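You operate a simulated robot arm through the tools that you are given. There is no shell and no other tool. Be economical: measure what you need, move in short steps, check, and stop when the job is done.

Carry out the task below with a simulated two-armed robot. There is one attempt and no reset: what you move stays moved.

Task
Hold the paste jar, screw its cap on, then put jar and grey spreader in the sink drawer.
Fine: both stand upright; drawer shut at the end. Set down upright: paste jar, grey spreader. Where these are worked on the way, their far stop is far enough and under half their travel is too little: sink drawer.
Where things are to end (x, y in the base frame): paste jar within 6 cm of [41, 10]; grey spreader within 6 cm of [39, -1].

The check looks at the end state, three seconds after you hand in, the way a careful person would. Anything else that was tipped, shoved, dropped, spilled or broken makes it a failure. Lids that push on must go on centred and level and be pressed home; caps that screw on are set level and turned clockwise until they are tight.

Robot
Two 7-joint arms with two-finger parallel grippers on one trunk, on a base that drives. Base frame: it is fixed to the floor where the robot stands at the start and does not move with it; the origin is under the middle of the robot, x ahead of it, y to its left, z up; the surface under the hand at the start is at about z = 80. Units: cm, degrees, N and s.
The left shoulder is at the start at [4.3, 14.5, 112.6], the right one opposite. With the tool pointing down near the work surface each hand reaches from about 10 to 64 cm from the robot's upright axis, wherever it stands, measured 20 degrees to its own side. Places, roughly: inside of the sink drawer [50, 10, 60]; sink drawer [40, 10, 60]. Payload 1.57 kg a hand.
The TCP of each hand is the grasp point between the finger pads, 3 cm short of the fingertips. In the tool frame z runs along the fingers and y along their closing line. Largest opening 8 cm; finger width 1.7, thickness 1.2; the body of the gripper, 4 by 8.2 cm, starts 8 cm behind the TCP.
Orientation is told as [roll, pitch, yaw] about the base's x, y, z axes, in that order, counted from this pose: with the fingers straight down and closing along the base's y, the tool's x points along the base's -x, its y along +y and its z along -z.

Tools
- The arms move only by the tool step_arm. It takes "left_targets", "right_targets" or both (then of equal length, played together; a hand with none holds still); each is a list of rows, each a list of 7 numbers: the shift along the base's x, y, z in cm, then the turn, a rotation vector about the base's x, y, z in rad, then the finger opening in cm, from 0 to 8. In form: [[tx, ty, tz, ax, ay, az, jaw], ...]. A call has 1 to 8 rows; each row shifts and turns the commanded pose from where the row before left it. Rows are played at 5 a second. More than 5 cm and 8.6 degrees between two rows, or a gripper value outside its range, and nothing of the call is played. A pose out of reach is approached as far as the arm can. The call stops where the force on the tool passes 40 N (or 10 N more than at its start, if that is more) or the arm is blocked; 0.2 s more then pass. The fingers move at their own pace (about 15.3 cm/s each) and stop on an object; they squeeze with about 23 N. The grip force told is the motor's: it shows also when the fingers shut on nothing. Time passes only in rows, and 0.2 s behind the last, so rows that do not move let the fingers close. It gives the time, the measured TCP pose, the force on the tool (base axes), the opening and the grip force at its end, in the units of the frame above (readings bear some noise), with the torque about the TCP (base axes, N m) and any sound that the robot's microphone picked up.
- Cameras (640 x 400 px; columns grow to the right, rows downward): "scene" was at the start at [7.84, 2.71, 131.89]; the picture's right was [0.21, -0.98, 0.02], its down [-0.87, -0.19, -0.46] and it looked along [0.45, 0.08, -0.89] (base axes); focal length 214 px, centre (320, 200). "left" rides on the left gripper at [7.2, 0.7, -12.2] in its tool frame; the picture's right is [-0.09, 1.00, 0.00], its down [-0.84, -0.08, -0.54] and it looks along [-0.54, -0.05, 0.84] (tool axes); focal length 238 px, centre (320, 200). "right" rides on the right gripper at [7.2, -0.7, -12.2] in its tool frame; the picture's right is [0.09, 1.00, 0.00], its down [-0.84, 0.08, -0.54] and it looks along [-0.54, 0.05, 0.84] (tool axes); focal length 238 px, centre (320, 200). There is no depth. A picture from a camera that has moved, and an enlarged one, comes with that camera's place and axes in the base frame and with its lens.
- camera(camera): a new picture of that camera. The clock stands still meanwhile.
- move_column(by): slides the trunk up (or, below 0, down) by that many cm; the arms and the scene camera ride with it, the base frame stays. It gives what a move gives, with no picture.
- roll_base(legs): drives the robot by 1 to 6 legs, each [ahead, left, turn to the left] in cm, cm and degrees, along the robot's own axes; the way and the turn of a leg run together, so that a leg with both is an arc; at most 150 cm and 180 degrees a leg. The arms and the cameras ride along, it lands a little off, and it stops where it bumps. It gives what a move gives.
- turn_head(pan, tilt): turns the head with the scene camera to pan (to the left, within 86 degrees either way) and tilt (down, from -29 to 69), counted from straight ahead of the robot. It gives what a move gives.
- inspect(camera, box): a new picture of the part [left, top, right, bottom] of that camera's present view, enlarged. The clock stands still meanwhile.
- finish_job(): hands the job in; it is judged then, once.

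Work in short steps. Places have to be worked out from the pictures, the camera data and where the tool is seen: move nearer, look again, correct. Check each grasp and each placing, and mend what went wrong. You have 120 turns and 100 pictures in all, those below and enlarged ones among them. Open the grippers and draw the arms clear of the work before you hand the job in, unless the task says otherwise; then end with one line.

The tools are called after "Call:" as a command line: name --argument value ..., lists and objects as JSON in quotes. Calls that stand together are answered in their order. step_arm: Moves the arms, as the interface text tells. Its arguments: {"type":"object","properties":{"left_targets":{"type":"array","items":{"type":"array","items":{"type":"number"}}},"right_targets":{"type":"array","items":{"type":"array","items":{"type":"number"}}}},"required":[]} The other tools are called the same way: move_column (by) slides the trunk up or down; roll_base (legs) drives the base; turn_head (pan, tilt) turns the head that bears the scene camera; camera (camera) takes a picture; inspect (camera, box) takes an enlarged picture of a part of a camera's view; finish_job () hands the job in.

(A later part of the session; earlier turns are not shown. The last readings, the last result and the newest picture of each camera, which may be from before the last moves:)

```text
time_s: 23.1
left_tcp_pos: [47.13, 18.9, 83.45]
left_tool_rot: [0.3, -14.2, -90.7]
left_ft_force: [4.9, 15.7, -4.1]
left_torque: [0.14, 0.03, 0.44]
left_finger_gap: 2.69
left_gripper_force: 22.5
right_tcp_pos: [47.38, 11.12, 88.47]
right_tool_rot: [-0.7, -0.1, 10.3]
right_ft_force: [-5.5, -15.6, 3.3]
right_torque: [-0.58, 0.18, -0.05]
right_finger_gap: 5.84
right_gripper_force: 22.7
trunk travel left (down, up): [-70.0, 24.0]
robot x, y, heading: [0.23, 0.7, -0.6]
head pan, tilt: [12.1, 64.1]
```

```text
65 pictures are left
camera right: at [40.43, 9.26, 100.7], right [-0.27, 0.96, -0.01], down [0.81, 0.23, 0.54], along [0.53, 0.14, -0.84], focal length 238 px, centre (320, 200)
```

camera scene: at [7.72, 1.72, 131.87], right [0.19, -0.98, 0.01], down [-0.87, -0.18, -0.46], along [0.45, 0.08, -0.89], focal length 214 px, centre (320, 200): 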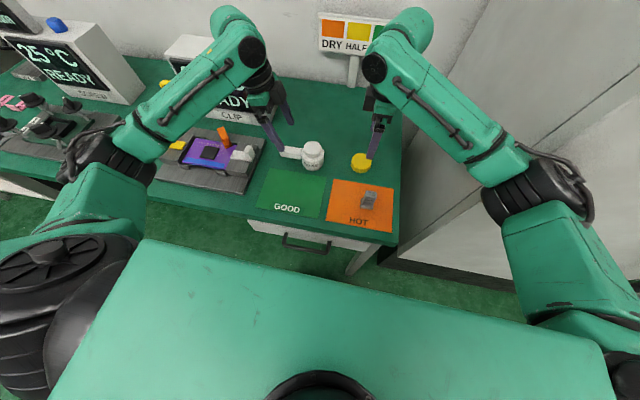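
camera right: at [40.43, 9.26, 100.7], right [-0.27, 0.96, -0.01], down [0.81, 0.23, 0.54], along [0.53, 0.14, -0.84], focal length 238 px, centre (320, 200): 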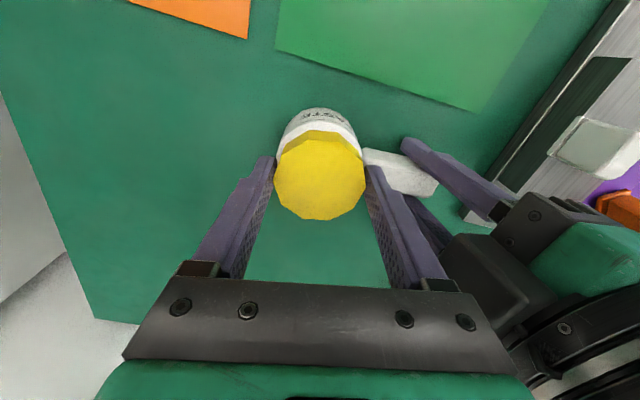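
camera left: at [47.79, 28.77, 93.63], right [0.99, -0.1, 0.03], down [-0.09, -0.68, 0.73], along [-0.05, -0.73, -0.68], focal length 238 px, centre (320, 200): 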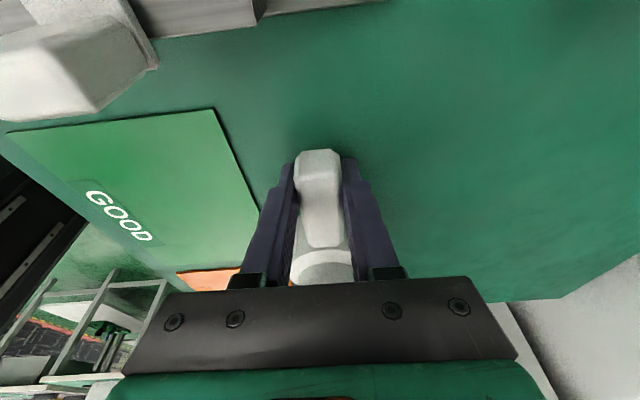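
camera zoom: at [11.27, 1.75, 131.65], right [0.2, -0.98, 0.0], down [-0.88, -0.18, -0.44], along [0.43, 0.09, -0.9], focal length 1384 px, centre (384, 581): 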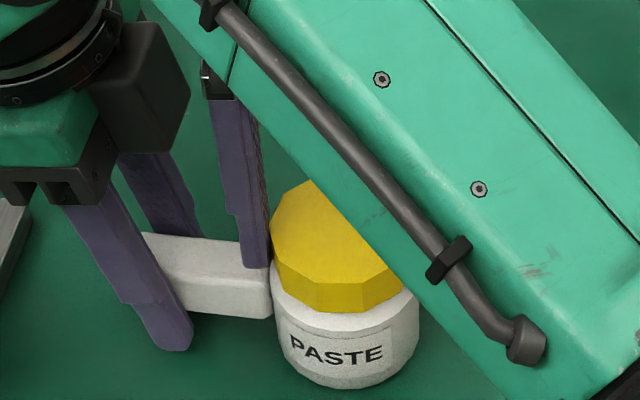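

Back in line. I release the cap, lift 3 cm, and rotate the hand counter-clockwise for another stroke.

Call:
step_arm --right_targets '[[0, 0, 0, 0, 0, 0, 7.4], [0, 0, 0.5, 0, 0, 0, 7.4], [0, 0, 1.5, 0, 0, 0, 7.4], [0, 0, 1.5, 0, 0, 0.14, 7.4], [0, 0, 0, 0, 0, 0.145, 7.4], [0, 0, 0, 0, 0, 0.145, 7.4], [0, 0, 0, 0, 0, 0.145, 7.4], [0, 0, 0, 0, 0, 0.145, 7.4]]'

Call:
step_arm --right_targets '[[0, 0, 0, 0, 0, 0.14, 7.4], [0, 0, 0, 0, 0, 0.14, 7.4], [0, 0, 0, 0, 0, 0.14, 7.4], [0, 0, 0, 0, 0, 0.14, 7.4], [0, 0, 0, 0, 0, 0.14, 7.4], [0, 0, 0, 0, 0, 0.14, 7.4], [0, 0, 0, 0, 0, 0.14, 7.4], [0, 0, 0, 0, 0, 0, 7.4]]'

Call:
inspect --camera "scene" --box '[270, 110, 350, 172]'

Call:
inspect --camera "right" --box '[220, 100, 420, 270]'

```text
time_s: 24.9
left_tcp_pos: [47.12, 18.82, 83.65]
left_tool_rot: [0.5, -14.4, -90.8]
left_ft_force: [-0.1, 0.4, -0.7]
left_torque: [0.05, 0.01, 0.02]
left_finger_gap: 2.58
left_gripper_force: 23.2
right_tcp_pos: [46.83, 11.74, 92.01]
right_tool_rot: [0.3, 0.1, 52.4]
right_ft_force: [0.9, 0.1, -0.5]
right_torque: [0.01, 0.01, -0.03]
right_finger_gap: 7.39
right_gripper_force: 0.0
trunk travel left (down, up): [-70.0, 24.0]
robot x, y, heading: [0.06, 0.55, -0.2]
head pan, tilt: [12.1, 64.1]
```

```text
time_s: 26.7
left_tcp_pos: [47.14, 18.84, 83.75]
left_tool_rot: [0.5, -14.3, -90.8]
left_ft_force: [0.7, -0.5, -1.2]
left_torque: [0.07, -0.01, 0.01]
left_finger_gap: 2.58
left_gripper_force: 23.4
right_tcp_pos: [46.6, 12.2, 92.19]
right_tool_rot: [0.4, 0.1, 109.0]
right_ft_force: [-0.4, -0.4, 0.7]
right_torque: [-0.03, -0.03, -0.04]
right_finger_gap: 7.41
right_gripper_force: 0.1
trunk travel left (down, up): [-70.0, 24.0]
robot x, y, heading: [0.09, 0.64, -0.7]
head pan, tilt: [12.1, 64.1]
```

```text
6.45 times, centred on (310, 141) of scene
camera zoom: at [11.26, 1.74, 131.65], right [0.2, -0.98, 0.0], down [-0.88, -0.18, -0.44], along [0.43, 0.09, -0.9], focal length 1384 px, centre (384, 581)
```

zoom: 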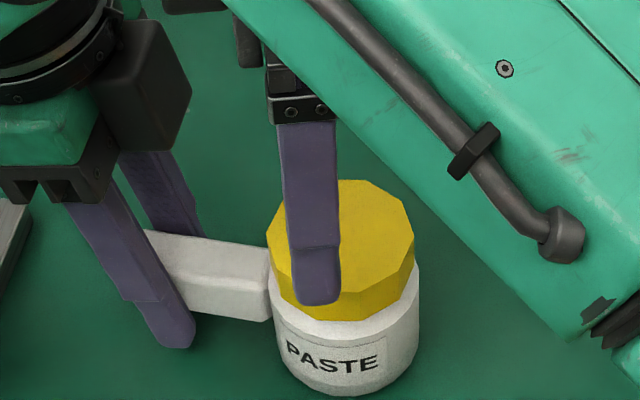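

```text
2.35 times, centred on (320, 185) of right
camera zoom: at [49.77, 5.74, 104.43], right [-0.91, -0.41, 0.01], down [-0.34, 0.77, 0.54], along [-0.23, 0.49, -0.84], focal length 561 px, centre (320, 235)
```

zoom: 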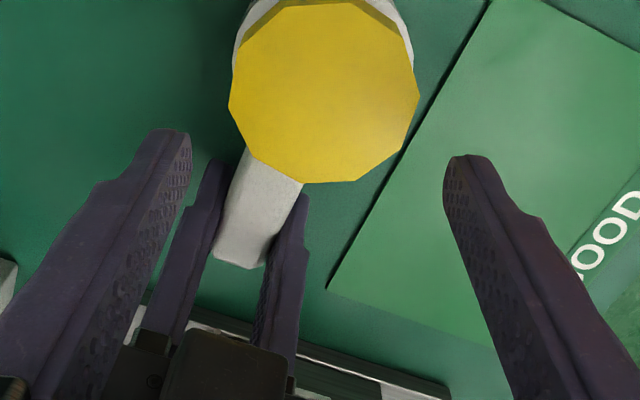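

Rotation swings the TCP about a point ~0.9 cm off, so I'll compensate each turning row. From the pictures the cap centre is at about [47.2, 10.95], so I shift +0.55, -1.25, and then lower around it.

Call:
step_arm --right_targets '[[0.3, -0.6, 0, 0, 0, 0, 7.4], [0.25, -0.65, 0, 0, 0, 0, 7.4], [0, 0, -0.8, 0, 0, 0, 7.4], [0, 0, 0, 0, 0, 0, 7.4]]'

Call:
inspect --camera "right" --box '[220, 100, 420, 270]'

```text
time_s: 27.7
left_tcp_pos: [47.25, 18.74, 83.72]
left_tool_rot: [0.5, -14.3, -90.9]
left_ft_force: [-0.9, -0.3, -1.6]
left_torque: [0.07, 0.04, 0.04]
left_finger_gap: 2.57
left_gripper_force: 22.1
right_tcp_pos: [47.23, 11.06, 91.43]
right_tool_rot: [0.4, 0.0, 108.9]
right_ft_force: [0.0, -0.7, 0.1]
right_torque: [-0.03, -0.03, -0.01]
right_finger_gap: 7.41
right_gripper_force: 0.1
trunk travel left (down, up): [-70.0, 24.0]
robot x, y, heading: [-0.14, 0.22, -0.5]
head pan, tilt: [12.1, 64.1]
```

```text
2.35 times, centred on (320, 185) of right
camera zoom: at [50.4, 4.47, 103.57], right [-0.91, -0.41, 0.01], down [-0.34, 0.77, 0.54], along [-0.23, 0.49, -0.84], focal length 561 px, centre (320, 235)
```

zoom: 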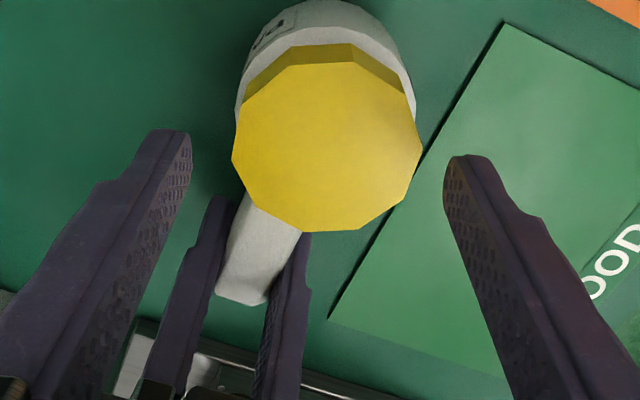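

Centred on the cap (TCP to cap offset ≈ 0). I lower to grip height, close, and turn clockwise with compensation.

Call:
step_arm --right_targets '[[0, 0, -1, 0, 0, 0, 7.4], [0, 0, -1, 0, 0, 0, 7.4], [0, 0, -0.8, 0, 0, 0, 7.4], [0, 0, 0, 0, 0, 0, 4], [0, 0, 0, 0, 0, 0, 4], [0, 0, 0, 0, 0, 0, 4]]'

Call:
step_arm --right_targets '[[-0.113, 0.016, -0.01, 0, 0, -0.13, 4], [-0.11, 0.031, -0.01, 0, 0, -0.13, 4], [-0.105, 0.045, -0.01, 0, 0, -0.13, 4], [-0.098, 0.059, -0.01, 0, 0, -0.13, 4], [-0.09, 0.07, -0.01, 0, 0, -0.13, 4], [-0.079, 0.082, -0.01, 0, 0, -0.13, 4], [-0.069, 0.091, -0.01, 0, 0, -0.13, 4], [0, 0, 0, 0, 0, 0, 4]]'

```text
time_s: 29.1
left_tcp_pos: [47.18, 18.82, 83.52]
left_tool_rot: [0.5, -14.2, -90.8]
left_ft_force: [4.7, 5.2, -3.6]
left_torque: [0.12, 0.07, 0.42]
left_finger_gap: 2.57
left_gripper_force: 23.3
right_tcp_pos: [47.08, 10.9, 88.37]
right_tool_rot: [0.6, 0.1, 108.8]
right_ft_force: [-5.1, -6.2, 2.5]
right_torque: [-0.13, 0.21, 0.0]
right_finger_gap: 6.08
right_gripper_force: 23.0
trunk travel left (down, up): [-70.0, 24.0]
robot x, y, heading: [0.38, 0.1, -0.3]
head pan, tilt: [12.1, 64.1]
```

```text
time_s: 30.9
left_tcp_pos: [46.99, 18.72, 83.84]
left_tool_rot: [0.6, -14.4, -90.9]
left_ft_force: [6.4, -15.8, 3.0]
left_torque: [-0.16, -0.03, 0.43]
left_finger_gap: 2.66
left_gripper_force: 23.2
right_tcp_pos: [47.15, 9.95, 88.11]
right_tool_rot: [-0.4, 0.7, 55.2]
right_ft_force: [-9.0, 16.3, 3.8]
right_torque: [0.52, 0.39, 0.09]
right_finger_gap: 5.85
right_gripper_force: 23.1
trunk travel left (down, up): [-70.0, 24.0]
robot x, y, heading: [0.18, 0.49, -0.6]
head pan, tilt: [12.1, 64.1]
```

Still a -y drift of ~0.95. I'll correct with feedback after shorter strokes; now move back +0.95 and continue a few rows with more +y compensation.

Call:
step_arm --right_targets '[[0, 0.25, 0, 0, 0, 0, 4], [0, 0.25, 0, 0, 0, 0, 4], [0, 0.2, 0, 0, 0, 0, 4], [0, 0.15, 0, 0, 0, 0, 4], [0, 0, 0, 0, 0, 0, 4]]'

Call:
step_arm --right_targets '[[-0.05, 0.15, 0, 0, 0, -0.13, 4], [-0.05, 0.15, 0, 0, 0, -0.13, 4], [-0.05, 0.15, 0, 0, 0, -0.13, 4], [0, 0, 0, 0, 0, 0, 4]]'

Call:
inspect --camera "scene" --box '[270, 110, 350, 172]'

Call:
inspect --camera "right" --box '[220, 100, 420, 270]'

```text
time_s: 32.1
left_tcp_pos: [47.21, 18.86, 83.57]
left_tool_rot: [0.5, -14.0, -90.8]
left_ft_force: [5.0, 17.2, -0.6]
left_torque: [0.04, 0.13, 0.39]
left_finger_gap: 2.63
left_gripper_force: 23.1
right_tcp_pos: [47.19, 10.87, 87.87]
right_tool_rot: [-0.1, 0.8, 55.4]
right_ft_force: [-4.9, -18.8, 6.4]
right_torque: [-0.8, 0.04, -0.03]
right_finger_gap: 5.87
right_gripper_force: 22.8
trunk travel left (down, up): [-70.0, 24.0]
robot x, y, heading: [0.24, 0.25, -0.1]
head pan, tilt: [12.1, 64.1]
```

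```text
time_s: 33.1
left_tcp_pos: [47.19, 18.83, 83.69]
left_tool_rot: [0.4, -14.3, -91.0]
left_ft_force: [3.3, 14.6, -2.7]
left_torque: [-0.03, 0.12, -0.16]
left_finger_gap: 2.56
left_gripper_force: 22.8
right_tcp_pos: [46.95, 11.53, 87.98]
right_tool_rot: [-0.2, 0.5, 33.1]
right_ft_force: [-4.1, -15.0, -0.6]
right_torque: [-0.52, 0.01, 0.4]
right_finger_gap: 5.88
right_gripper_force: 22.6
trunk travel left (down, up): [-70.0, 24.0]
robot x, y, heading: [0.43, 0.53, -0.4]
head pan, tilt: [12.1, 64.1]
```

```text
6.45 times, centred on (310, 141) of scene
camera zoom: at [11.26, 1.75, 131.65], right [0.2, -0.98, 0.0], down [-0.88, -0.18, -0.44], along [0.43, 0.09, -0.9], focal length 1384 px, centre (384, 581)
```

zoom: 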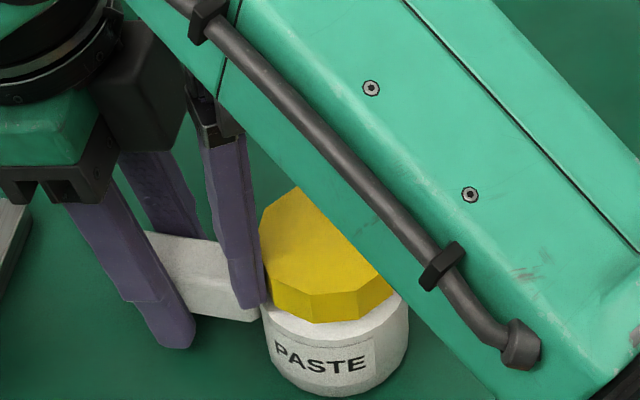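

```text
2.35 times, centred on (320, 185) of right
camera zoom: at [41.47, 7.21, 100.31], right [-0.62, 0.78, 0.0], down [0.66, 0.53, 0.53], along [0.42, 0.33, -0.85], focal length 561 px, centre (320, 235)
```

zoom: 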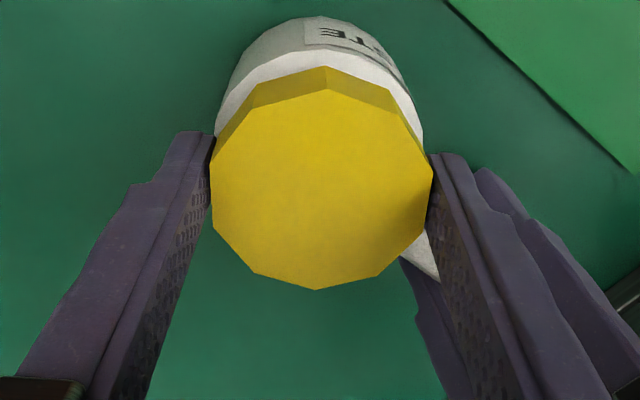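

No drift on that short stroke, and reaction torque (0.4 Nm) is starting to show while the cap went down. I release, lift, and rotate back (with compensation) for another stroke.

Call:
step_arm --right_targets '[[0, 0, 0, 0, 0, 0, 7.4], [0, -0.2, 0.6, 0, 0, 0, 7.4], [0, 0, 1.4, 0, 0, 0, 7.4], [0, 0, 1.2, 0, 0, 0, 7.4], [0.06, -0.085, 0, 0, 0, 0.14, 7.4], [0.06, -0.085, 0, 0, 0, 0.14, 7.4], [0.06, -0.085, 0, 0, 0, 0.14, 7.4], [0.06, -0.085, 0, 0, 0, 0.14, 7.4]]'

Call:
step_arm --right_targets '[[0.06, -0.085, 0, 0, 0, 0.14, 7.4], [0.06, -0.085, 0, 0, 0, 0.14, 7.4], [0.06, -0.085, 0, 0, 0, 0.14, 7.4], [0.06, -0.085, 0, 0, 0, 0.14, 7.4], [0.06, -0.085, 0, 0, 0, 0.14, 7.4], [0.06, -0.085, 0, 0, 0, 0.14, 7.4], [0.06, -0.085, 0, 0, 0, 0.14, 7.4], [0, 0, 0, 0, 0, 0, 7.4]]'

Call:
inspect --camera "right" --box '[220, 100, 420, 270]'

Call:
inspect --camera "scene" --box '[270, 110, 350, 172]'

```text
time_s: 34.9
left_tcp_pos: [47.24, 18.78, 83.59]
left_tool_rot: [0.4, -14.3, -90.7]
left_ft_force: [0.2, 0.5, -1.2]
left_torque: [0.04, 0.04, -0.04]
left_finger_gap: 2.61
left_gripper_force: 22.8
right_tcp_pos: [46.49, 12.05, 91.63]
right_tool_rot: [0.4, 0.0, 66.6]
right_ft_force: [0.9, -1.4, -0.6]
right_torque: [0.01, 0.01, -0.02]
right_finger_gap: 7.42
right_gripper_force: 0.2
trunk travel left (down, up): [-70.0, 24.0]
robot x, y, heading: [0.36, 0.7, -0.3]
head pan, tilt: [12.1, 64.1]
```

```text
time_s: 36.7
left_tcp_pos: [47.17, 18.74, 83.56]
left_tool_rot: [0.5, -14.2, -91.0]
left_ft_force: [0.4, -0.1, 0.5]
left_torque: [0.07, 0.03, -0.02]
left_finger_gap: 2.52
left_gripper_force: 23.3
right_tcp_pos: [46.96, 11.38, 91.75]
right_tool_rot: [0.3, 0.0, 122.6]
right_ft_force: [0.0, 0.5, -0.5]
right_torque: [-0.01, -0.01, 0.01]
right_finger_gap: 7.39
right_gripper_force: 0.1
trunk travel left (down, up): [-70.0, 24.0]
robot x, y, heading: [-0.16, 0.66, -0.3]
head pan, tilt: [12.1, 64.1]
```

```text
2.35 times, centred on (320, 185) of right
camera zoom: at [51.62, 5.79, 103.93], right [-0.79, -0.61, 0.01], down [-0.51, 0.67, 0.54], along [-0.34, 0.42, -0.84], focal length 561 px, centre (320, 235)
```

zoom: 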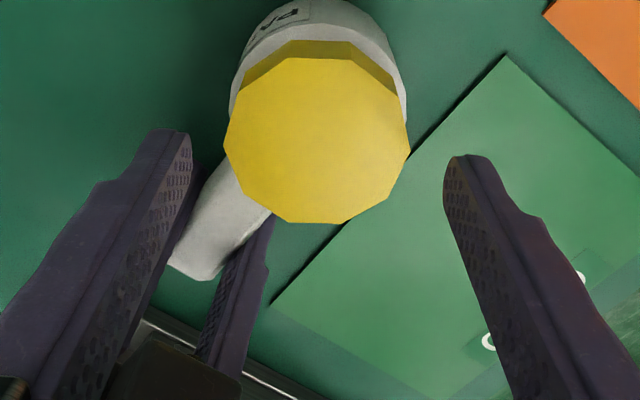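

```text
6.45 times, centred on (310, 141) of scene
camera zoom: at [11.25, 1.75, 131.65], right [0.2, -0.98, 0.0], down [-0.88, -0.18, -0.44], along [0.43, 0.09, -0.9], focal length 1384 px, centre (384, 581)
```

zoom: 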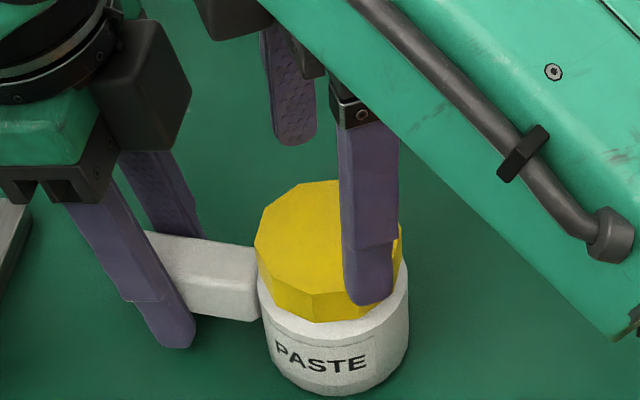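

The cap is centred under the hand (top ≈ 87.1). I lower, grip, and turn a short stroke, watching the force and torque.

Call:
step_arm --right_targets '[[0.1, 0.05, -1, 0, 0, 0, 7.4], [0, 0, -1, 0, 0, 0, 7.4], [0, 0, -1.1, 0, 0, 0, 7.4], [0, 0, 0, 0, 0, 0, 4], [0, 0, 0, 0, 0, 0, 4], [0, 0, 0, 0, 0, 0, 4]]'

Call:
step_arm --right_targets '[[0, 0, 0, 0, 0, -0.13, 4], [0, 0, 0, 0, 0, -0.13, 4], [0, 0, 0, 0, 0, -0.13, 4], [0, 0, 0, 0, 0, 0, 4]]'

Call:
step_arm --right_targets '[[0, 0, 0, 0, 0, -0.13, 4], [0, 0, 0, 0, 0, -0.13, 4], [0, 0, 0, 0, 0, -0.13, 4], [0, 0, 0, 0, 0, 0, 4]]'

```text
time_s: 38.1
left_tcp_pos: [47.26, 18.8, 83.58]
left_tool_rot: [0.4, -14.3, -90.9]
left_ft_force: [1.3, -0.3, -2.6]
left_torque: [0.2, 0.01, -0.08]
left_finger_gap: 2.56
left_gripper_force: 22.9
right_tcp_pos: [47.18, 11.39, 88.68]
right_tool_rot: [0.4, 0.0, 122.5]
right_ft_force: [-1.7, 0.5, 1.6]
right_torque: [-0.02, 0.09, 0.28]
right_finger_gap: 5.92
right_gripper_force: 23.0
trunk travel left (down, up): [-70.0, 24.0]
robot x, y, heading: [0.34, 0.54, -0.4]
head pan, tilt: [12.1, 64.1]
```

```text
time_s: 39.1
left_tcp_pos: [47.08, 18.73, 83.66]
left_tool_rot: [0.5, -14.3, -90.9]
left_ft_force: [1.9, 10.1, 1.0]
left_torque: [-0.28, 0.07, -0.21]
left_finger_gap: 2.57
left_gripper_force: 23.1
right_tcp_pos: [47.14, 11.27, 88.6]
right_tool_rot: [0.4, 0.1, 100.1]
right_ft_force: [-2.6, -11.2, 2.2]
right_torque: [-0.3, 0.04, 0.41]
right_finger_gap: 5.86
right_gripper_force: 22.9
trunk travel left (down, up): [-70.0, 24.0]
robot x, y, heading: [0.05, 0.59, -0.1]
head pan, tilt: [12.1, 64.1]
```

```text
time_s: 40.1
left_tcp_pos: [47.1, 18.82, 83.78]
left_tool_rot: [0.7, -14.3, -90.8]
left_ft_force: [12.9, 12.1, 0.9]
left_torque: [0.06, 0.05, 0.62]
left_finger_gap: 2.78
left_gripper_force: 22.7
right_tcp_pos: [47.35, 10.68, 88.47]
right_tool_rot: [0.3, 0.4, 77.1]
right_ft_force: [-12.3, -11.2, 6.5]
right_torque: [-0.23, 0.4, 0.41]
right_finger_gap: 4.88
right_gripper_force: 5.3
trunk travel left (down, up): [-70.0, 24.0]
robot x, y, heading: [0.04, 0.24, -0.1]
head pan, tilt: [12.1, 64.1]
```

The right gap dropped to 4.88 with a reaction torque of 0.41 Nm — the fingers may be slipping off the (tightening) cap. I look.

Call:
inspect --camera "right" --box '[220, 100, 420, 270]'

Call:
inspect --camera "scene" --box '[270, 110, 350, 172]'

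Call:
camera --camera "left"

```text
2.35 times, centred on (320, 185) of right
camera zoom: at [46.56, 3.73, 100.81], right [-0.99, 0.13, 0.01], down [0.12, 0.84, 0.54], along [0.07, 0.53, -0.84], focal length 561 px, centre (320, 235)
```

zoom: 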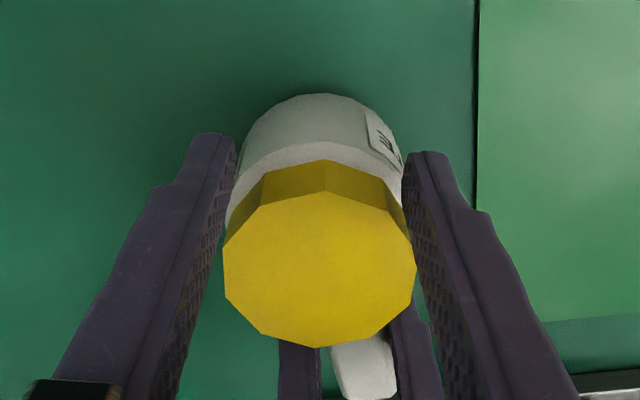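

```text
6.45 times, centred on (310, 141) of scene
camera zoom: at [11.11, 1.7, 131.67], right [0.2, -0.98, 0.0], down [-0.88, -0.18, -0.44], along [0.43, 0.09, -0.9], focal length 1384 px, centre (384, 581)
```

zoom: 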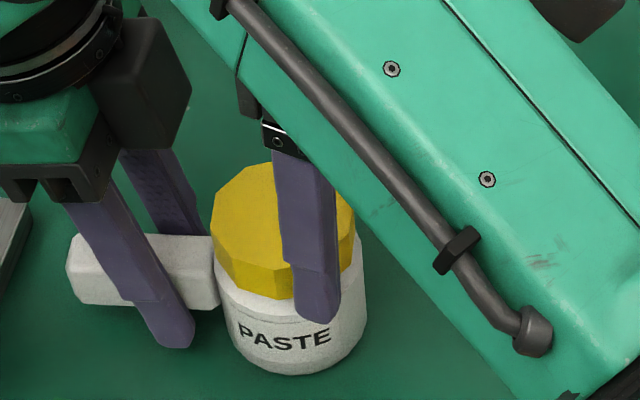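

```text
55 pictures are left
camera left: at [47.72, 28.76, 93.76], right [0.99, -0.1, 0.03], down [-0.09, -0.68, 0.73], along [-0.05, -0.73, -0.68], focal length 238 px, centre (320, 200)
```

left: 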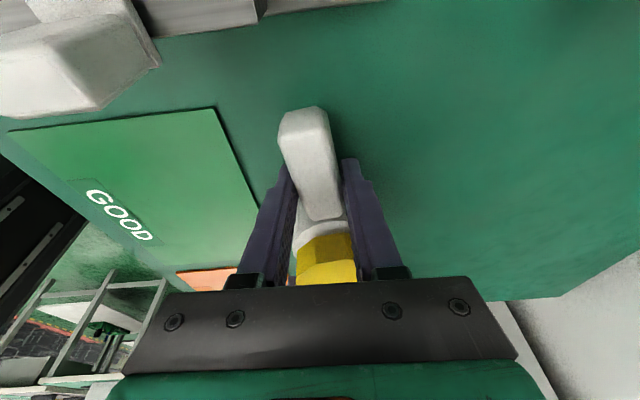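

The jar slid ~2 cm in the left grip and the right fingers ended up off the cap's diameter. I open the right hand, lift it clear, and zoom on the cap seating.

Call:
step_arm --right_targets '[[0, 0, 0, 0, 0, 0, 7.4], [0, 0, 0.5, 0, 0, 0, 7.4], [0, -0.5, 2, 0, 0, 0, 7.4], [0, -2, 2, 0, 0, 0, 7.4], [0, -3, 2, 0, 0, 0, 7.4], [0, -4, 0, 0, 0, 0, 7.4], [0, 0, 0, 0, 0, 0, 7.4]]'

Call:
inspect --camera "scene" --box '[280, 120, 340, 170]'

Call:
inspect --camera "right" --box '[240, 180, 400, 290]'

```text
time_s: 41.7
left_tcp_pos: [46.91, 19.15, 83.7]
left_tool_rot: [0.7, -14.6, -91.0]
left_ft_force: [0.2, -3.3, 11.6]
left_torque: [-0.36, 0.02, 0.01]
left_finger_gap: 2.56
left_gripper_force: 22.7
right_tcp_pos: [46.69, 2.45, 95.17]
right_tool_rot: [0.2, 0.2, 78.0]
right_ft_force: [-0.3, -0.4, -0.4]
right_torque: [0.01, 0.03, 0.02]
right_finger_gap: 7.41
right_gripper_force: 0.1
trunk travel left (down, up): [-70.0, 24.0]
robot x, y, heading: [-0.19, 0.52, -0.4]
head pan, tilt: [12.1, 64.1]
```

```text
8.00 times, centred on (310, 145) of scene
camera zoom: at [10.91, 2.37, 131.68], right [0.2, -0.98, 0.01], down [-0.88, -0.19, -0.44], along [0.43, 0.08, -0.9], focal length 1716 px, centre (400, 640)
```

zoom: 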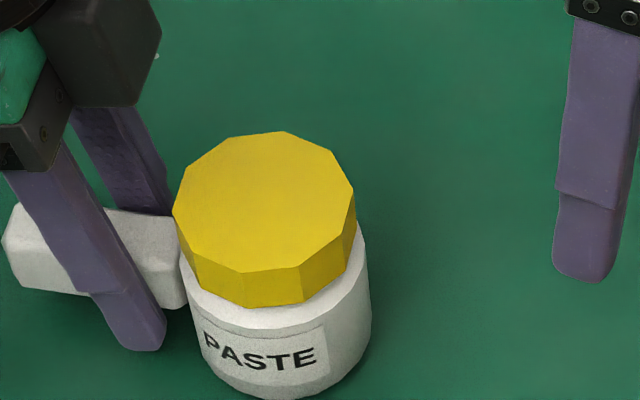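

```text
3.64 times, centred on (320, 235) of right
camera zoom: at [45.94, -4.56, 107.43], right [-0.99, 0.12, 0.0], down [0.1, 0.84, 0.54], along [0.06, 0.54, -0.84], focal length 867 px, centre (320, 73)
```

zoom: 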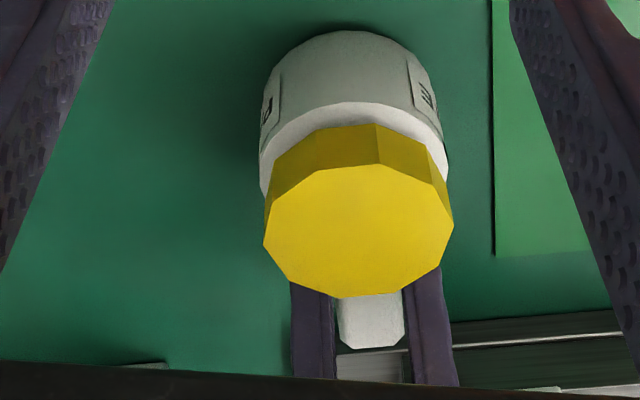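

The cap sits level on the neck, at about [47.05, 14.35], with the left grip now closer to the jar body. I bring the right hand back over it and check centring before gripping.

Call:
step_arm --right_targets '[[0.1, 3, 0, 0, 0, 0, 7.4], [0.1, 3, 0, 0, 0, 0, 7.4], [0.1, 3, 0, 0, 0, 0, 7.4], [0.05, 2.8, -1, 0, 0, 0, 7.4], [0, 0, -1.5, 0, 0, 0, 7.4], [0, 0, 0, 0, 0, 0, 7.4], [0, 0, 0, 0, 0, 0, 7.4]]'

Call:
inspect --camera "right" --box '[220, 100, 420, 270]'

```text
time_s: 43.3
left_tcp_pos: [47.03, 18.72, 83.74]
left_tool_rot: [0.6, -14.3, -90.9]
left_ft_force: [-0.3, -2.0, 9.1]
left_torque: [-0.23, 0.01, -0.01]
left_finger_gap: 2.59
left_gripper_force: 23.2
right_tcp_pos: [47.4, 13.69, 92.6]
right_tool_rot: [0.5, -0.1, 77.8]
right_ft_force: [-0.6, 0.0, 0.3]
right_torque: [0.0, -0.01, 0.0]
right_finger_gap: 7.42
right_gripper_force: 0.1
trunk travel left (down, up): [-70.0, 24.0]
robot x, y, heading: [0.25, 0.34, -0.1]
head pan, tilt: [12.1, 64.1]
```

```text
2.35 times, centred on (320, 185) of right
camera zoom: at [46.7, 6.63, 104.9], right [-0.99, 0.12, 0.01], down [0.1, 0.83, 0.54], along [0.06, 0.54, -0.84], focal length 561 px, centre (320, 235)
```

zoom: 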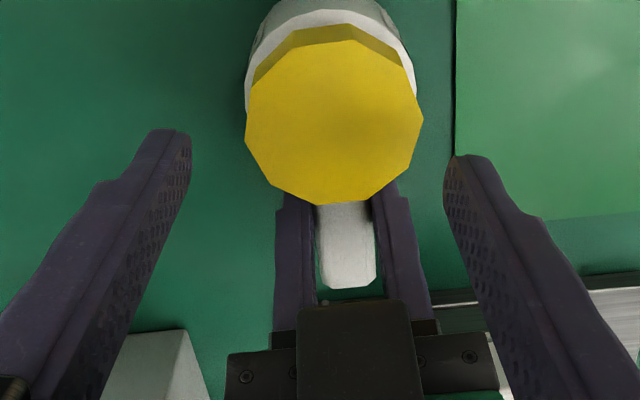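

Cap centre is 0.45 cm toward -x of the hand. I correct, lower to grip height and close on it.

Call:
step_arm --right_targets '[[-0.45, -0.1, 0, 0, 0, 0, 7.4], [0, 0, -1.3, 0, 0, 0, 7.4], [0, 0, -1.3, 0, 0, 0, 7.4], [0, 0, -1.3, 0, 0, 0, 7.4], [0, 0, 0, 0, 0, 0, 4], [0, 0, 0, 0, 0, 0, 4], [0, 0, 0, 0, 0, 0, 4]]'

Call:
step_arm --right_targets '[[0, 0, 0, 0, 0, -0.1, 4], [0, 0, 0, 0, 0, -0.1, 4], [0, 0, 0, 0, 0, 0, 4]]'

Call:
inspect --camera "right" --box '[220, 100, 420, 270]'

```text
time_s: 44.9
left_tcp_pos: [46.98, 18.66, 83.79]
left_tool_rot: [0.5, -14.1, -91.0]
left_ft_force: [-6.1, 1.3, 9.8]
left_torque: [-0.1, -0.01, -0.44]
left_finger_gap: 2.57
left_gripper_force: 23.2
right_tcp_pos: [46.92, 13.49, 88.7]
right_tool_rot: [0.3, 0.0, 77.8]
right_ft_force: [8.6, -2.2, 1.0]
right_torque: [-0.15, -0.4, 0.07]
right_finger_gap: 5.93
right_gripper_force: 22.7
trunk travel left (down, up): [-70.0, 24.0]
robot x, y, heading: [0.3, 0.58, -0.3]
head pan, tilt: [12.1, 64.1]
```

```text
time_s: 45.7
left_tcp_pos: [47.13, 18.76, 83.6]
left_tool_rot: [0.7, -14.3, -90.8]
left_ft_force: [17.6, -1.0, 0.3]
left_torque: [-0.35, 0.49, -0.39]
left_finger_gap: 2.76
left_gripper_force: 22.7
right_tcp_pos: [46.81, 13.67, 88.64]
right_tool_rot: [0.7, 0.0, 66.6]
right_ft_force: [-19.6, 0.8, 3.4]
right_torque: [0.33, 0.29, 1.17]
right_finger_gap: 6.13
right_gripper_force: 24.6
trunk travel left (down, up): [-70.0, 24.0]
robot x, y, heading: [0.12, 0.46, -0.3]
head pan, tilt: [12.1, 64.1]
```

```text
2.35 times, centred on (320, 185) of right
camera zoom: at [44.76, 6.88, 100.89], right [-0.95, 0.31, 0.01], down [0.27, 0.8, 0.54], along [0.16, 0.52, -0.84], focal length 561 px, centre (320, 235)
```

zoom: 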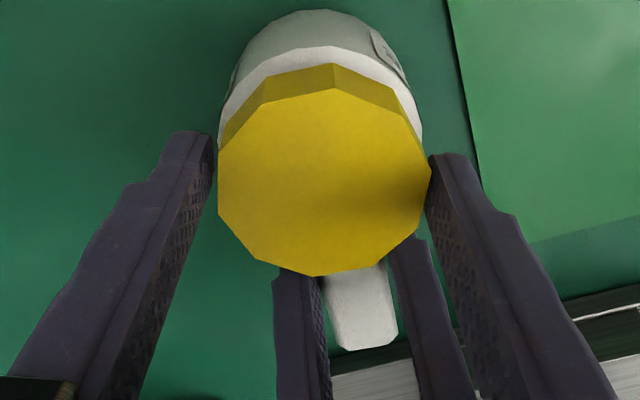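

Torque leapt to 1.17 Nm within 11° and the fingers are riding up on the corners: the cap appears tight. One more small turn to confirm.

Call:
step_arm --right_targets '[[0, 0, 0, 0, 0, -0.06, 4], [0, 0, 0, 0, 0, 0, 4]]'

Call:
inspect --camera "scene" --box '[280, 120, 340, 170]'

```text
time_s: 46.3
left_tcp_pos: [47.1, 18.99, 83.66]
left_tool_rot: [0.6, -14.2, -90.6]
left_ft_force: [27.0, 9.8, -10.6]
left_torque: [-0.02, 0.4, 0.32]
left_finger_gap: 2.57
left_gripper_force: 23.2
right_tcp_pos: [46.96, 13.28, 88.58]
right_tool_rot: [0.5, 0.4, 62.8]
right_ft_force: [-28.0, -10.5, 13.3]
right_torque: [0.2, 1.01, 1.21]
right_finger_gap: 6.25
right_gripper_force: 23.1
trunk travel left (down, up): [-70.0, 24.0]
robot x, y, heading: [0.46, 0.25, -0.4]
head pan, tilt: [12.1, 64.1]
```

```text
8.00 times, centred on (310, 145) of scene
camera zoom: at [11.16, 1.68, 131.66], right [0.2, -0.98, 0.0], down [-0.88, -0.18, -0.44], along [0.43, 0.09, -0.9], focal length 1716 px, centre (400, 640)
```

zoom: 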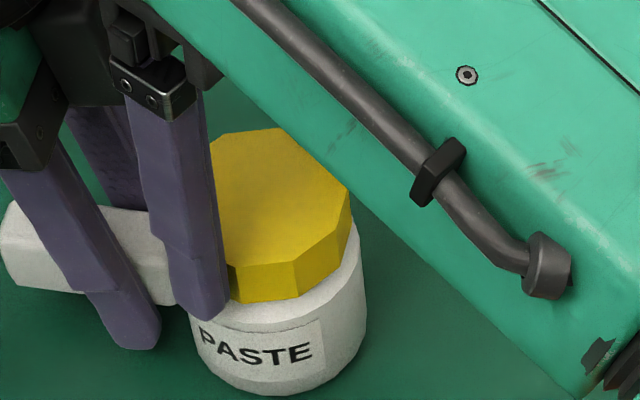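

Torque holds at 1.2 Nm with the load going through the handle: cap tight. I open the right hand and lift it off to the side, then release the left and withdraw it along its fingers.

Call:
step_arm --right_targets '[[0, 0, 0, 0, 0, 0, 8], [0, 0, 0, 0, 0, 0, 8], [0, 0, 1, 0, 0, 0, 8], [0, 0, 2, 0, 0, 0, 8], [0, 0, 3, 0, 0, 0, 8], [0, -3, 3, 0, 0, 0, 8], [0, -4, 2, 0, 0, 0, 8], [0, -4, 2, 0, 0, 0, 8]]'

Call:
step_arm --left_targets '[[0, 0, 0, 0, 0, 0, 6], [0, 0, 0, 0, 0, 0, 6], [0, 0.2, 0.8, 0, 0, 0, 6], [0, 0.5, 2, 0, 0, 0, 8], [0, 0.5, 3, 0, 0, 0, 8], [0, 0.5, 4, 0, 0, 0, 8], [0, 0, 0, 0, 0, 0, 8]]'

Call:
inspect --camera "scene" --box '[260, 110, 400, 210]'

Call:
camera --camera "right"

```text
time_s: 48.1
left_tcp_pos: [46.94, 18.87, 83.6]
left_tool_rot: [0.6, -14.6, -90.9]
left_ft_force: [0.2, 0.9, 2.0]
left_torque: [0.03, 0.0, -0.03]
left_finger_gap: 2.56
left_gripper_force: 22.7
right_tcp_pos: [47.03, 3.08, 101.68]
right_tool_rot: [0.2, 0.1, 62.9]
right_ft_force: [-0.1, 0.4, -0.6]
right_torque: [-0.04, 0.0, 0.04]
right_finger_gap: 7.98
right_gripper_force: 0.1
trunk travel left (down, up): [-70.0, 24.0]
robot x, y, heading: [-0.1, 0.58, 0.0]
head pan, tilt: [12.1, 64.1]
```

```text
time_s: 49.7
left_tcp_pos: [46.83, 20.67, 93.23]
left_tool_rot: [0.6, -14.4, -90.8]
left_ft_force: [0.1, 1.2, 0.1]
left_torque: [0.04, 0.01, -0.01]
left_finger_gap: 8.02
left_gripper_force: 0.0
right_tcp_pos: [46.96, 3.04, 101.63]
right_tool_rot: [0.3, 0.1, 63.0]
right_ft_force: [-0.1, 0.7, -0.6]
right_torque: [0.01, -0.01, -0.01]
right_finger_gap: 8.01
right_gripper_force: 0.1
trunk travel left (down, up): [-70.0, 24.0]
robot x, y, heading: [0.12, 0.61, -0.3]
head pan, tilt: [12.1, 64.1]
```

```text
4.00 times, centred on (330, 160) of scene
camera zoom: at [11.04, 2.04, 131.66], right [0.2, -0.98, 0.0], down [-0.88, -0.18, -0.44], along [0.43, 0.09, -0.9], focal length 858 px, centre (280, 360)
```

zoom: 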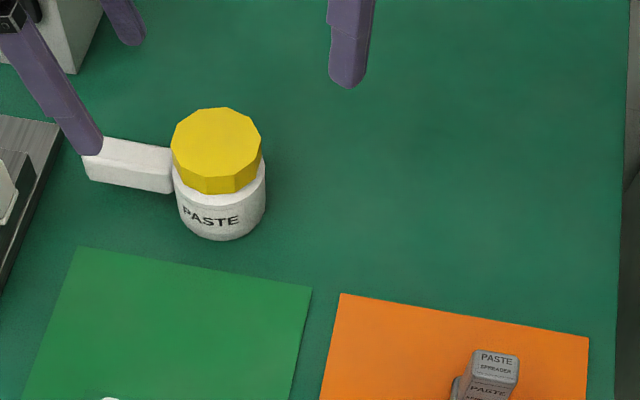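

```text
48 pictures are left
camera right: at [44.42, -3.6, 113.93], right [-0.93, 0.37, 0.01], down [0.32, 0.78, 0.54], along [0.2, 0.5, -0.84], focal length 238 px, centre (320, 200)
```

right: 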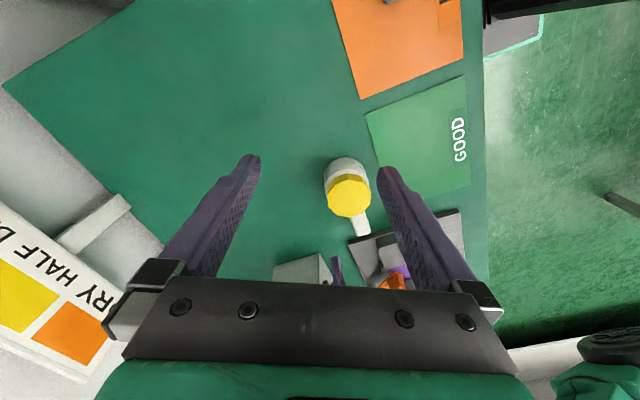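

The jar stands upright and capped at about [47.2, 13.6]. I'll bring it nearer the table's front edge so it stays in reach after backing away for the drawer; first the left hand goes upright over the cap while the right moves aside.

Call:
step_arm --left_targets '[[0.1, -1, 0, 0.06, 0, 0, 8], [0.1, -1.2, 0, 0.06, 0, 0, 8], [0.1, -1.2, 0, 0.06, 0, 0, 8], [0.1, -1.2, 0, 0.065, 0, 0, 8], [0, -1.2, 0, 0, 0, 0, 8], [0, -1.2, 0, 0, 0, 0, 8], [0, 0, 0, 0, 0, 0, 8]]' --right_targets '[[0, -2, 0, 0, 0, 0, 8], [0, -2, 0, 0, 0, 0, 8], [0, -2, 0, 0, 0, 0, 8], [0, -2, 0, 0, 0, 0, 8], [0, 0, 0, 0, 0, 0, 8], [0, 0, 0, 0, 0, 0, 8], [0, 0, 0, 0, 0, 0, 8]]'

Call:
inspect --camera "left" --box '[220, 100, 420, 270]'

```text
time_s: 51.5
left_tcp_pos: [45.09, 15.0, 94.38]
left_tool_rot: [1.8, -1.4, -91.0]
left_ft_force: [0.2, 0.1, -0.4]
left_torque: [-0.01, -0.01, -0.01]
left_finger_gap: 8.0
left_gripper_force: 0.1
right_tcp_pos: [44.33, -3.17, 103.33]
right_tool_rot: [-1.8, 0.2, 63.1]
right_ft_force: [0.3, -0.6, -0.4]
right_torque: [0.0, 0.01, -0.02]
right_finger_gap: 8.01
right_gripper_force: 0.1
trunk travel left (down, up): [-70.0, 24.0]
robot x, y, heading: [-0.03, 0.43, -0.2]
head pan, tilt: [12.1, 64.1]
stopped in row 7 (left hand): the arm was blocked; the commanded pose is now the measured one
```

```text
2.35 times, centred on (320, 185) of left
camera zoom: at [45.45, 22.62, 106.33], right [0.99, -0.11, 0.03], down [-0.11, -0.82, 0.56], along [-0.03, -0.56, -0.83], focal length 561 px, centre (320, 235)
```

zoom: 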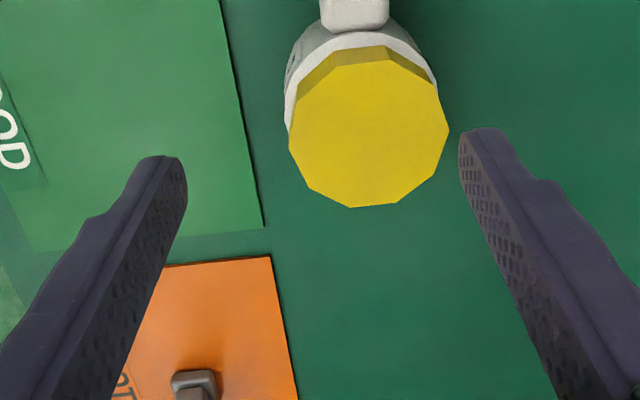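

The cap is +1.75 x and -0.95 y from the left hand, top at ≈86.9. I shift over, lower and grip the cap, then check.

Call:
step_arm --left_targets '[[0.9, -0.5, 0, 0, 0, 0, 8], [0.85, -0.45, -0.5, 0, 0, 0, 8], [0, 0, -1.5, 0, 0, 0, 8], [0, 0, -1, 0, 0, 0, 8], [0, 0, 0, 0, 0, 0, 8]]'

Call:
inspect --camera "left" --box '[220, 100, 420, 270]'

```text
time_s: 52.9
left_tcp_pos: [46.93, 13.98, 91.46]
left_tool_rot: [1.8, -1.4, -91.0]
left_ft_force: [0.8, 0.7, -0.4]
left_torque: [0.01, 0.01, 0.0]
left_finger_gap: 8.0
left_gripper_force: 0.0
right_tcp_pos: [44.23, -3.3, 103.33]
right_tool_rot: [-1.7, 0.2, 63.1]
right_ft_force: [0.9, 0.1, 0.4]
right_torque: [0.01, 0.03, -0.02]
right_finger_gap: 8.0
right_gripper_force: 0.0
trunk travel left (down, up): [-70.0, 24.0]
robot x, y, heading: [-0.52, 0.36, -0.6]
head pan, tilt: [12.1, 64.1]
stopped in row 5 (left hand): the arm was blocked; the commanded pose is now the measured one
```

```text
2.35 times, centred on (320, 185) of left
camera zoom: at [47.24, 21.52, 103.45], right [0.99, -0.11, 0.03], down [-0.11, -0.82, 0.56], along [-0.03, -0.56, -0.83], focal length 561 px, centre (320, 235)
```

zoom: 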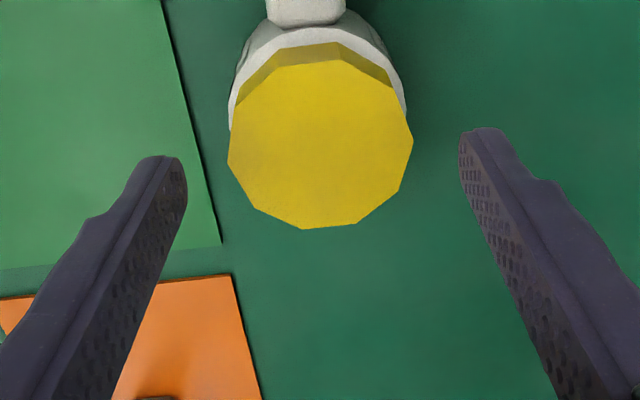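

Well centred. I lower 3.3, grip the cap, and lift slightly.

Call:
step_arm --left_targets '[[0, -0.1, -1.2, 0, 0, 0, 8], [0, 0, -1.2, 0, 0, 0, 8], [0, 0, -0.9, 0, 0, 0, 8], [0, 0, 0, 0, 0, 0, 5], [0, 0, 0, 0, 0, 0, 4], [0, 0, 0, 0, 0, 0, 4], [0, 0, 1, 0, 0, 0, 4], [0, 0, 2, 0, 0, 0, 4]]'

Call:
inspect --camera "scene" --box '[240, 90, 400, 190]'

```text
time_s: 54.9
left_tcp_pos: [46.91, 13.8, 91.23]
left_tool_rot: [1.8, -1.4, -91.0]
left_ft_force: [-0.2, 0.5, -1.1]
left_torque: [0.0, -0.01, -0.02]
left_finger_gap: 6.03
left_gripper_force: 23.4
right_tcp_pos: [44.26, -3.24, 103.15]
right_tool_rot: [-1.6, 0.2, 63.0]
right_ft_force: [-0.6, -0.1, -0.1]
right_torque: [0.02, 0.0, 0.0]
right_finger_gap: 7.99
right_gripper_force: 0.2
trunk travel left (down, up): [-70.0, 24.0]
robot x, y, heading: [-0.14, 0.45, -0.5]
head pan, tilt: [12.1, 64.1]
stopped in row 8 (left hand): the arm was blocked; the commanded pose is now the measured one
```

```text
4.00 times, centred on (320, 140) of scene
camera zoom: at [7.81, 4.15, 131.88], right [0.2, -0.98, 0.02], down [-0.87, -0.19, -0.46], along [0.45, 0.07, -0.89], focal length 858 px, centre (320, 440)
```

zoom: 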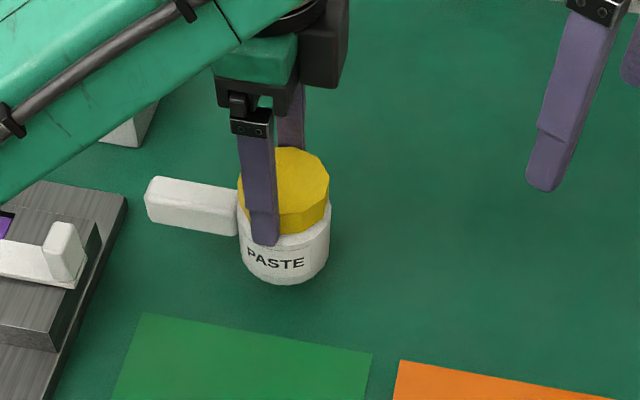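

Jar and cap lift together (so the cap is engaged). I'll keep the jar in the left hand, raise it and move it left, while the right hand raises a little for the drive back.

Call:
step_arm --left_targets '[[0, 0, 2, 0, 0, 0, 4], [0, 0.5, 2, 0, 0, 0, 4], [-0.5, 1, 2, 0, 0, 0, 4], [-1, 1.5, 2, 0, 0, 0, 4], [-1, 1.5, 1, 0, 0, 0, 4], [-1, 1.5, 0, 0, 0, 0, 4], [0, 0, 0, 0, 0, 0, 4]]'

Call:
roll_base --legs '[[-25, 0, 0]]'

Call:
turn_head --pan 2 --tilt 52

Call:
camera --camera "scene"

```text
time_s: 56.7
left_tcp_pos: [43.23, 20.43, 100.12]
left_tool_rot: [1.7, -1.4, -91.1]
left_ft_force: [-0.2, 0.5, -1.4]
left_torque: [-0.02, 0.0, 0.04]
left_finger_gap: 6.05
left_gripper_force: 22.4
right_tcp_pos: [44.15, -3.25, 103.21]
right_tool_rot: [-1.6, 0.2, 63.0]
right_ft_force: [0.5, -0.3, -0.3]
right_torque: [0.01, 0.01, 0.0]
right_finger_gap: 8.01
right_gripper_force: 0.0
trunk travel left (down, up): [-70.0, 24.0]
robot x, y, heading: [-0.43, 0.34, -0.5]
head pan, tilt: [12.1, 64.1]
stopped in row 7 (left hand): the arm was blocked; the commanded pose is now the measured one
```

```text
time_s: 58.5
left_tcp_pos: [20.66, 18.72, 99.21]
left_tool_rot: [0.2, -0.1, -90.8]
left_ft_force: [0.1, -2.0, -1.8]
left_torque: [0.0, 0.0, -0.03]
left_finger_gap: 6.0
left_gripper_force: 23.2
right_tcp_pos: [21.85, -5.08, 101.71]
right_tool_rot: [0.4, 0.0, 62.9]
right_ft_force: [-0.2, -0.6, -0.4]
right_torque: [0.0, 0.06, -0.01]
right_finger_gap: 8.02
right_gripper_force: 0.0
trunk travel left (down, up): [-70.0, 24.0]
robot x, y, heading: [-25.24, 0.68, -0.6]
head pan, tilt: [12.1, 64.1]
```

```text
time_s: 59.3
left_tcp_pos: [20.49, 18.74, 99.48]
left_tool_rot: [0.2, -0.2, -90.8]
left_ft_force: [0.3, 0.3, -2.0]
left_torque: [-0.06, -0.05, -0.02]
left_finger_gap: 6.02
left_gripper_force: 23.4
right_tcp_pos: [21.65, -5.06, 101.82]
right_tool_rot: [0.4, 0.0, 62.8]
right_ft_force: [-1.5, -0.4, -0.2]
right_torque: [0.0, 0.02, 0.0]
right_finger_gap: 7.99
right_gripper_force: 0.1
trunk travel left (down, up): [-70.0, 24.0]
robot x, y, heading: [-25.37, 0.36, -0.4]
head pan, tilt: [2.0, 52.0]
```

```text
44 pictures are left
camera scene: at [-12.6, 0.85, 133.1], right [0.03, -1.0, 0.0], down [-0.79, -0.02, -0.62], along [0.61, 0.02, -0.79], focal length 214 px, centre (320, 200)
```

scene: 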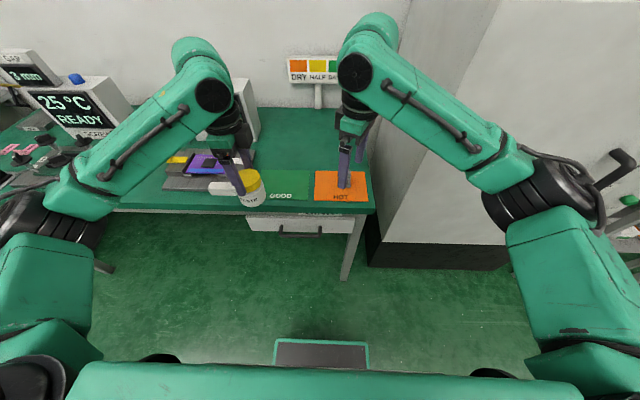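

Backed off cleanly with the jar in hand. I zoom in on the drawer front and handle.

Call:
inspect --camera "scene" --box '[230, 180, 390, 280]'

```text
4.00 times, centred on (310, 230) of scene
camera zoom: at [-12.6, 0.85, 133.1], right [0.03, -1.0, 0.0], down [-0.79, -0.02, -0.62], along [0.61, 0.02, -0.79], focal length 858 px, centre (360, 80)
```

zoom: 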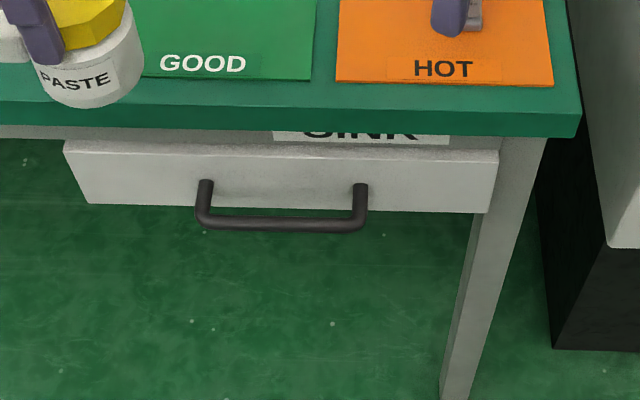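

The handle bar is at about x≈21, z≈70.3, y 2–15, standing ~3.5 cm off the panel (x≈24.5). I'll lower the column a bit and bring the right hand, yaw 90, tilted 20° forward, to in front of the handle for a closer look.

Call:
step_arm --right_targets '[[-2, 1, -0.5, 0, 0, 0.12, 6], [-2, 1.5, -1, 0, 0, 0.12, 6], [-2, 1.5, -1, 0, 0, 0.12, 6], [-2, 2, -1, 0, 0, 0.11, 6], [0, 2, -1, 0, -0.09, 0, 6], [0, 2, -1, 0, -0.09, 0, 6], [0, 1.5, -1, 0, -0.09, 0, 6], [0, 0, -1, 0, -0.08, 0, 6]]' --left_targets '[[0, 0.5, 1, 0, 0, 0, 4], [0, 0.5, 1, 0, 0, 0, 4], [0, 0.5, 1, 0, 0, 0, 4], [0, 0.5, 1, 0, 0, 0, 4], [0, 0.5, 1, 0, 0, 0, 4], [0, 0.5, 1, 0, 0, 0, 4], [0, 0.5, 1, 0, 0, 0, 4], [0, 0, 0, 0, 0, 0, 4]]'

Call:
move_column --by -12

Call:
camera --camera "scene"

Call:
camera --camera "right"

```text
time_s: 61.1
left_tcp_pos: [20.79, 22.17, 106.18]
left_tool_rot: [0.2, -0.2, -90.9]
left_ft_force: [0.3, -0.5, -1.0]
left_torque: [0.0, -0.01, 0.02]
left_finger_gap: 5.96
left_gripper_force: 23.6
right_tcp_pos: [13.58, 6.54, 94.22]
right_tool_rot: [-19.6, -0.1, 89.9]
right_ft_force: [0.4, 0.0, -0.8]
right_torque: [0.01, 0.0, 0.0]
right_finger_gap: 5.98
right_gripper_force: 0.1
trunk travel left (down, up): [-70.0, 24.0]
robot x, y, heading: [-25.52, 0.66, -0.2]
head pan, tilt: [2.0, 52.0]
```

```text
time_s: 62.6
left_tcp_pos: [20.71, 22.27, 94.18]
left_tool_rot: [0.2, -0.2, -90.9]
left_ft_force: [0.1, -0.1, -1.2]
left_torque: [0.01, -0.04, 0.02]
left_finger_gap: 5.92
left_gripper_force: 23.3
right_tcp_pos: [13.59, 6.5, 82.3]
right_tool_rot: [-19.7, -0.1, 89.9]
right_ft_force: [-0.5, -0.2, 0.0]
right_torque: [0.04, 0.0, 0.02]
right_finger_gap: 6.02
right_gripper_force: 0.2
trunk travel left (down, up): [-58.0, 36.0]
robot x, y, heading: [-25.17, 0.38, -0.4]
head pan, tilt: [2.0, 52.0]
```

```text
42 pictures are left
camera scene: at [-12.57, 0.84, 121.1], right [0.03, -1.0, 0.0], down [-0.79, -0.02, -0.62], along [0.62, 0.02, -0.79], focal length 214 px, centre (320, 200)
```

scene: 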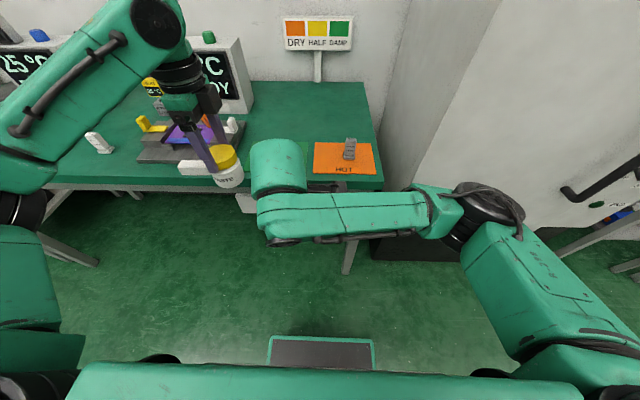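

```text
41 pictures are left
camera right: at [10.16, -0.56, 94.01], right [-0.94, -0.09, -0.34], down [-0.25, 0.84, 0.49], along [0.24, 0.54, -0.81], focal length 238 px, centre (320, 200)
```

right: 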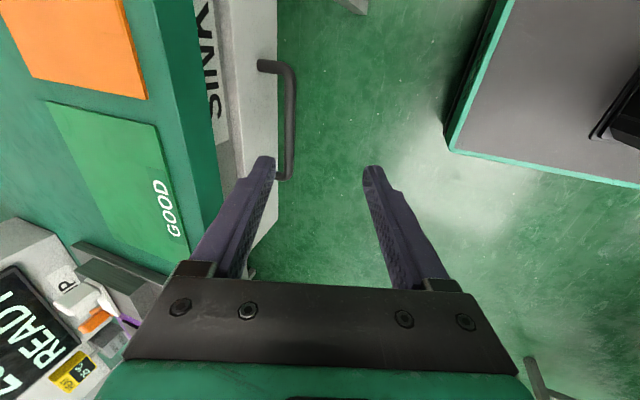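

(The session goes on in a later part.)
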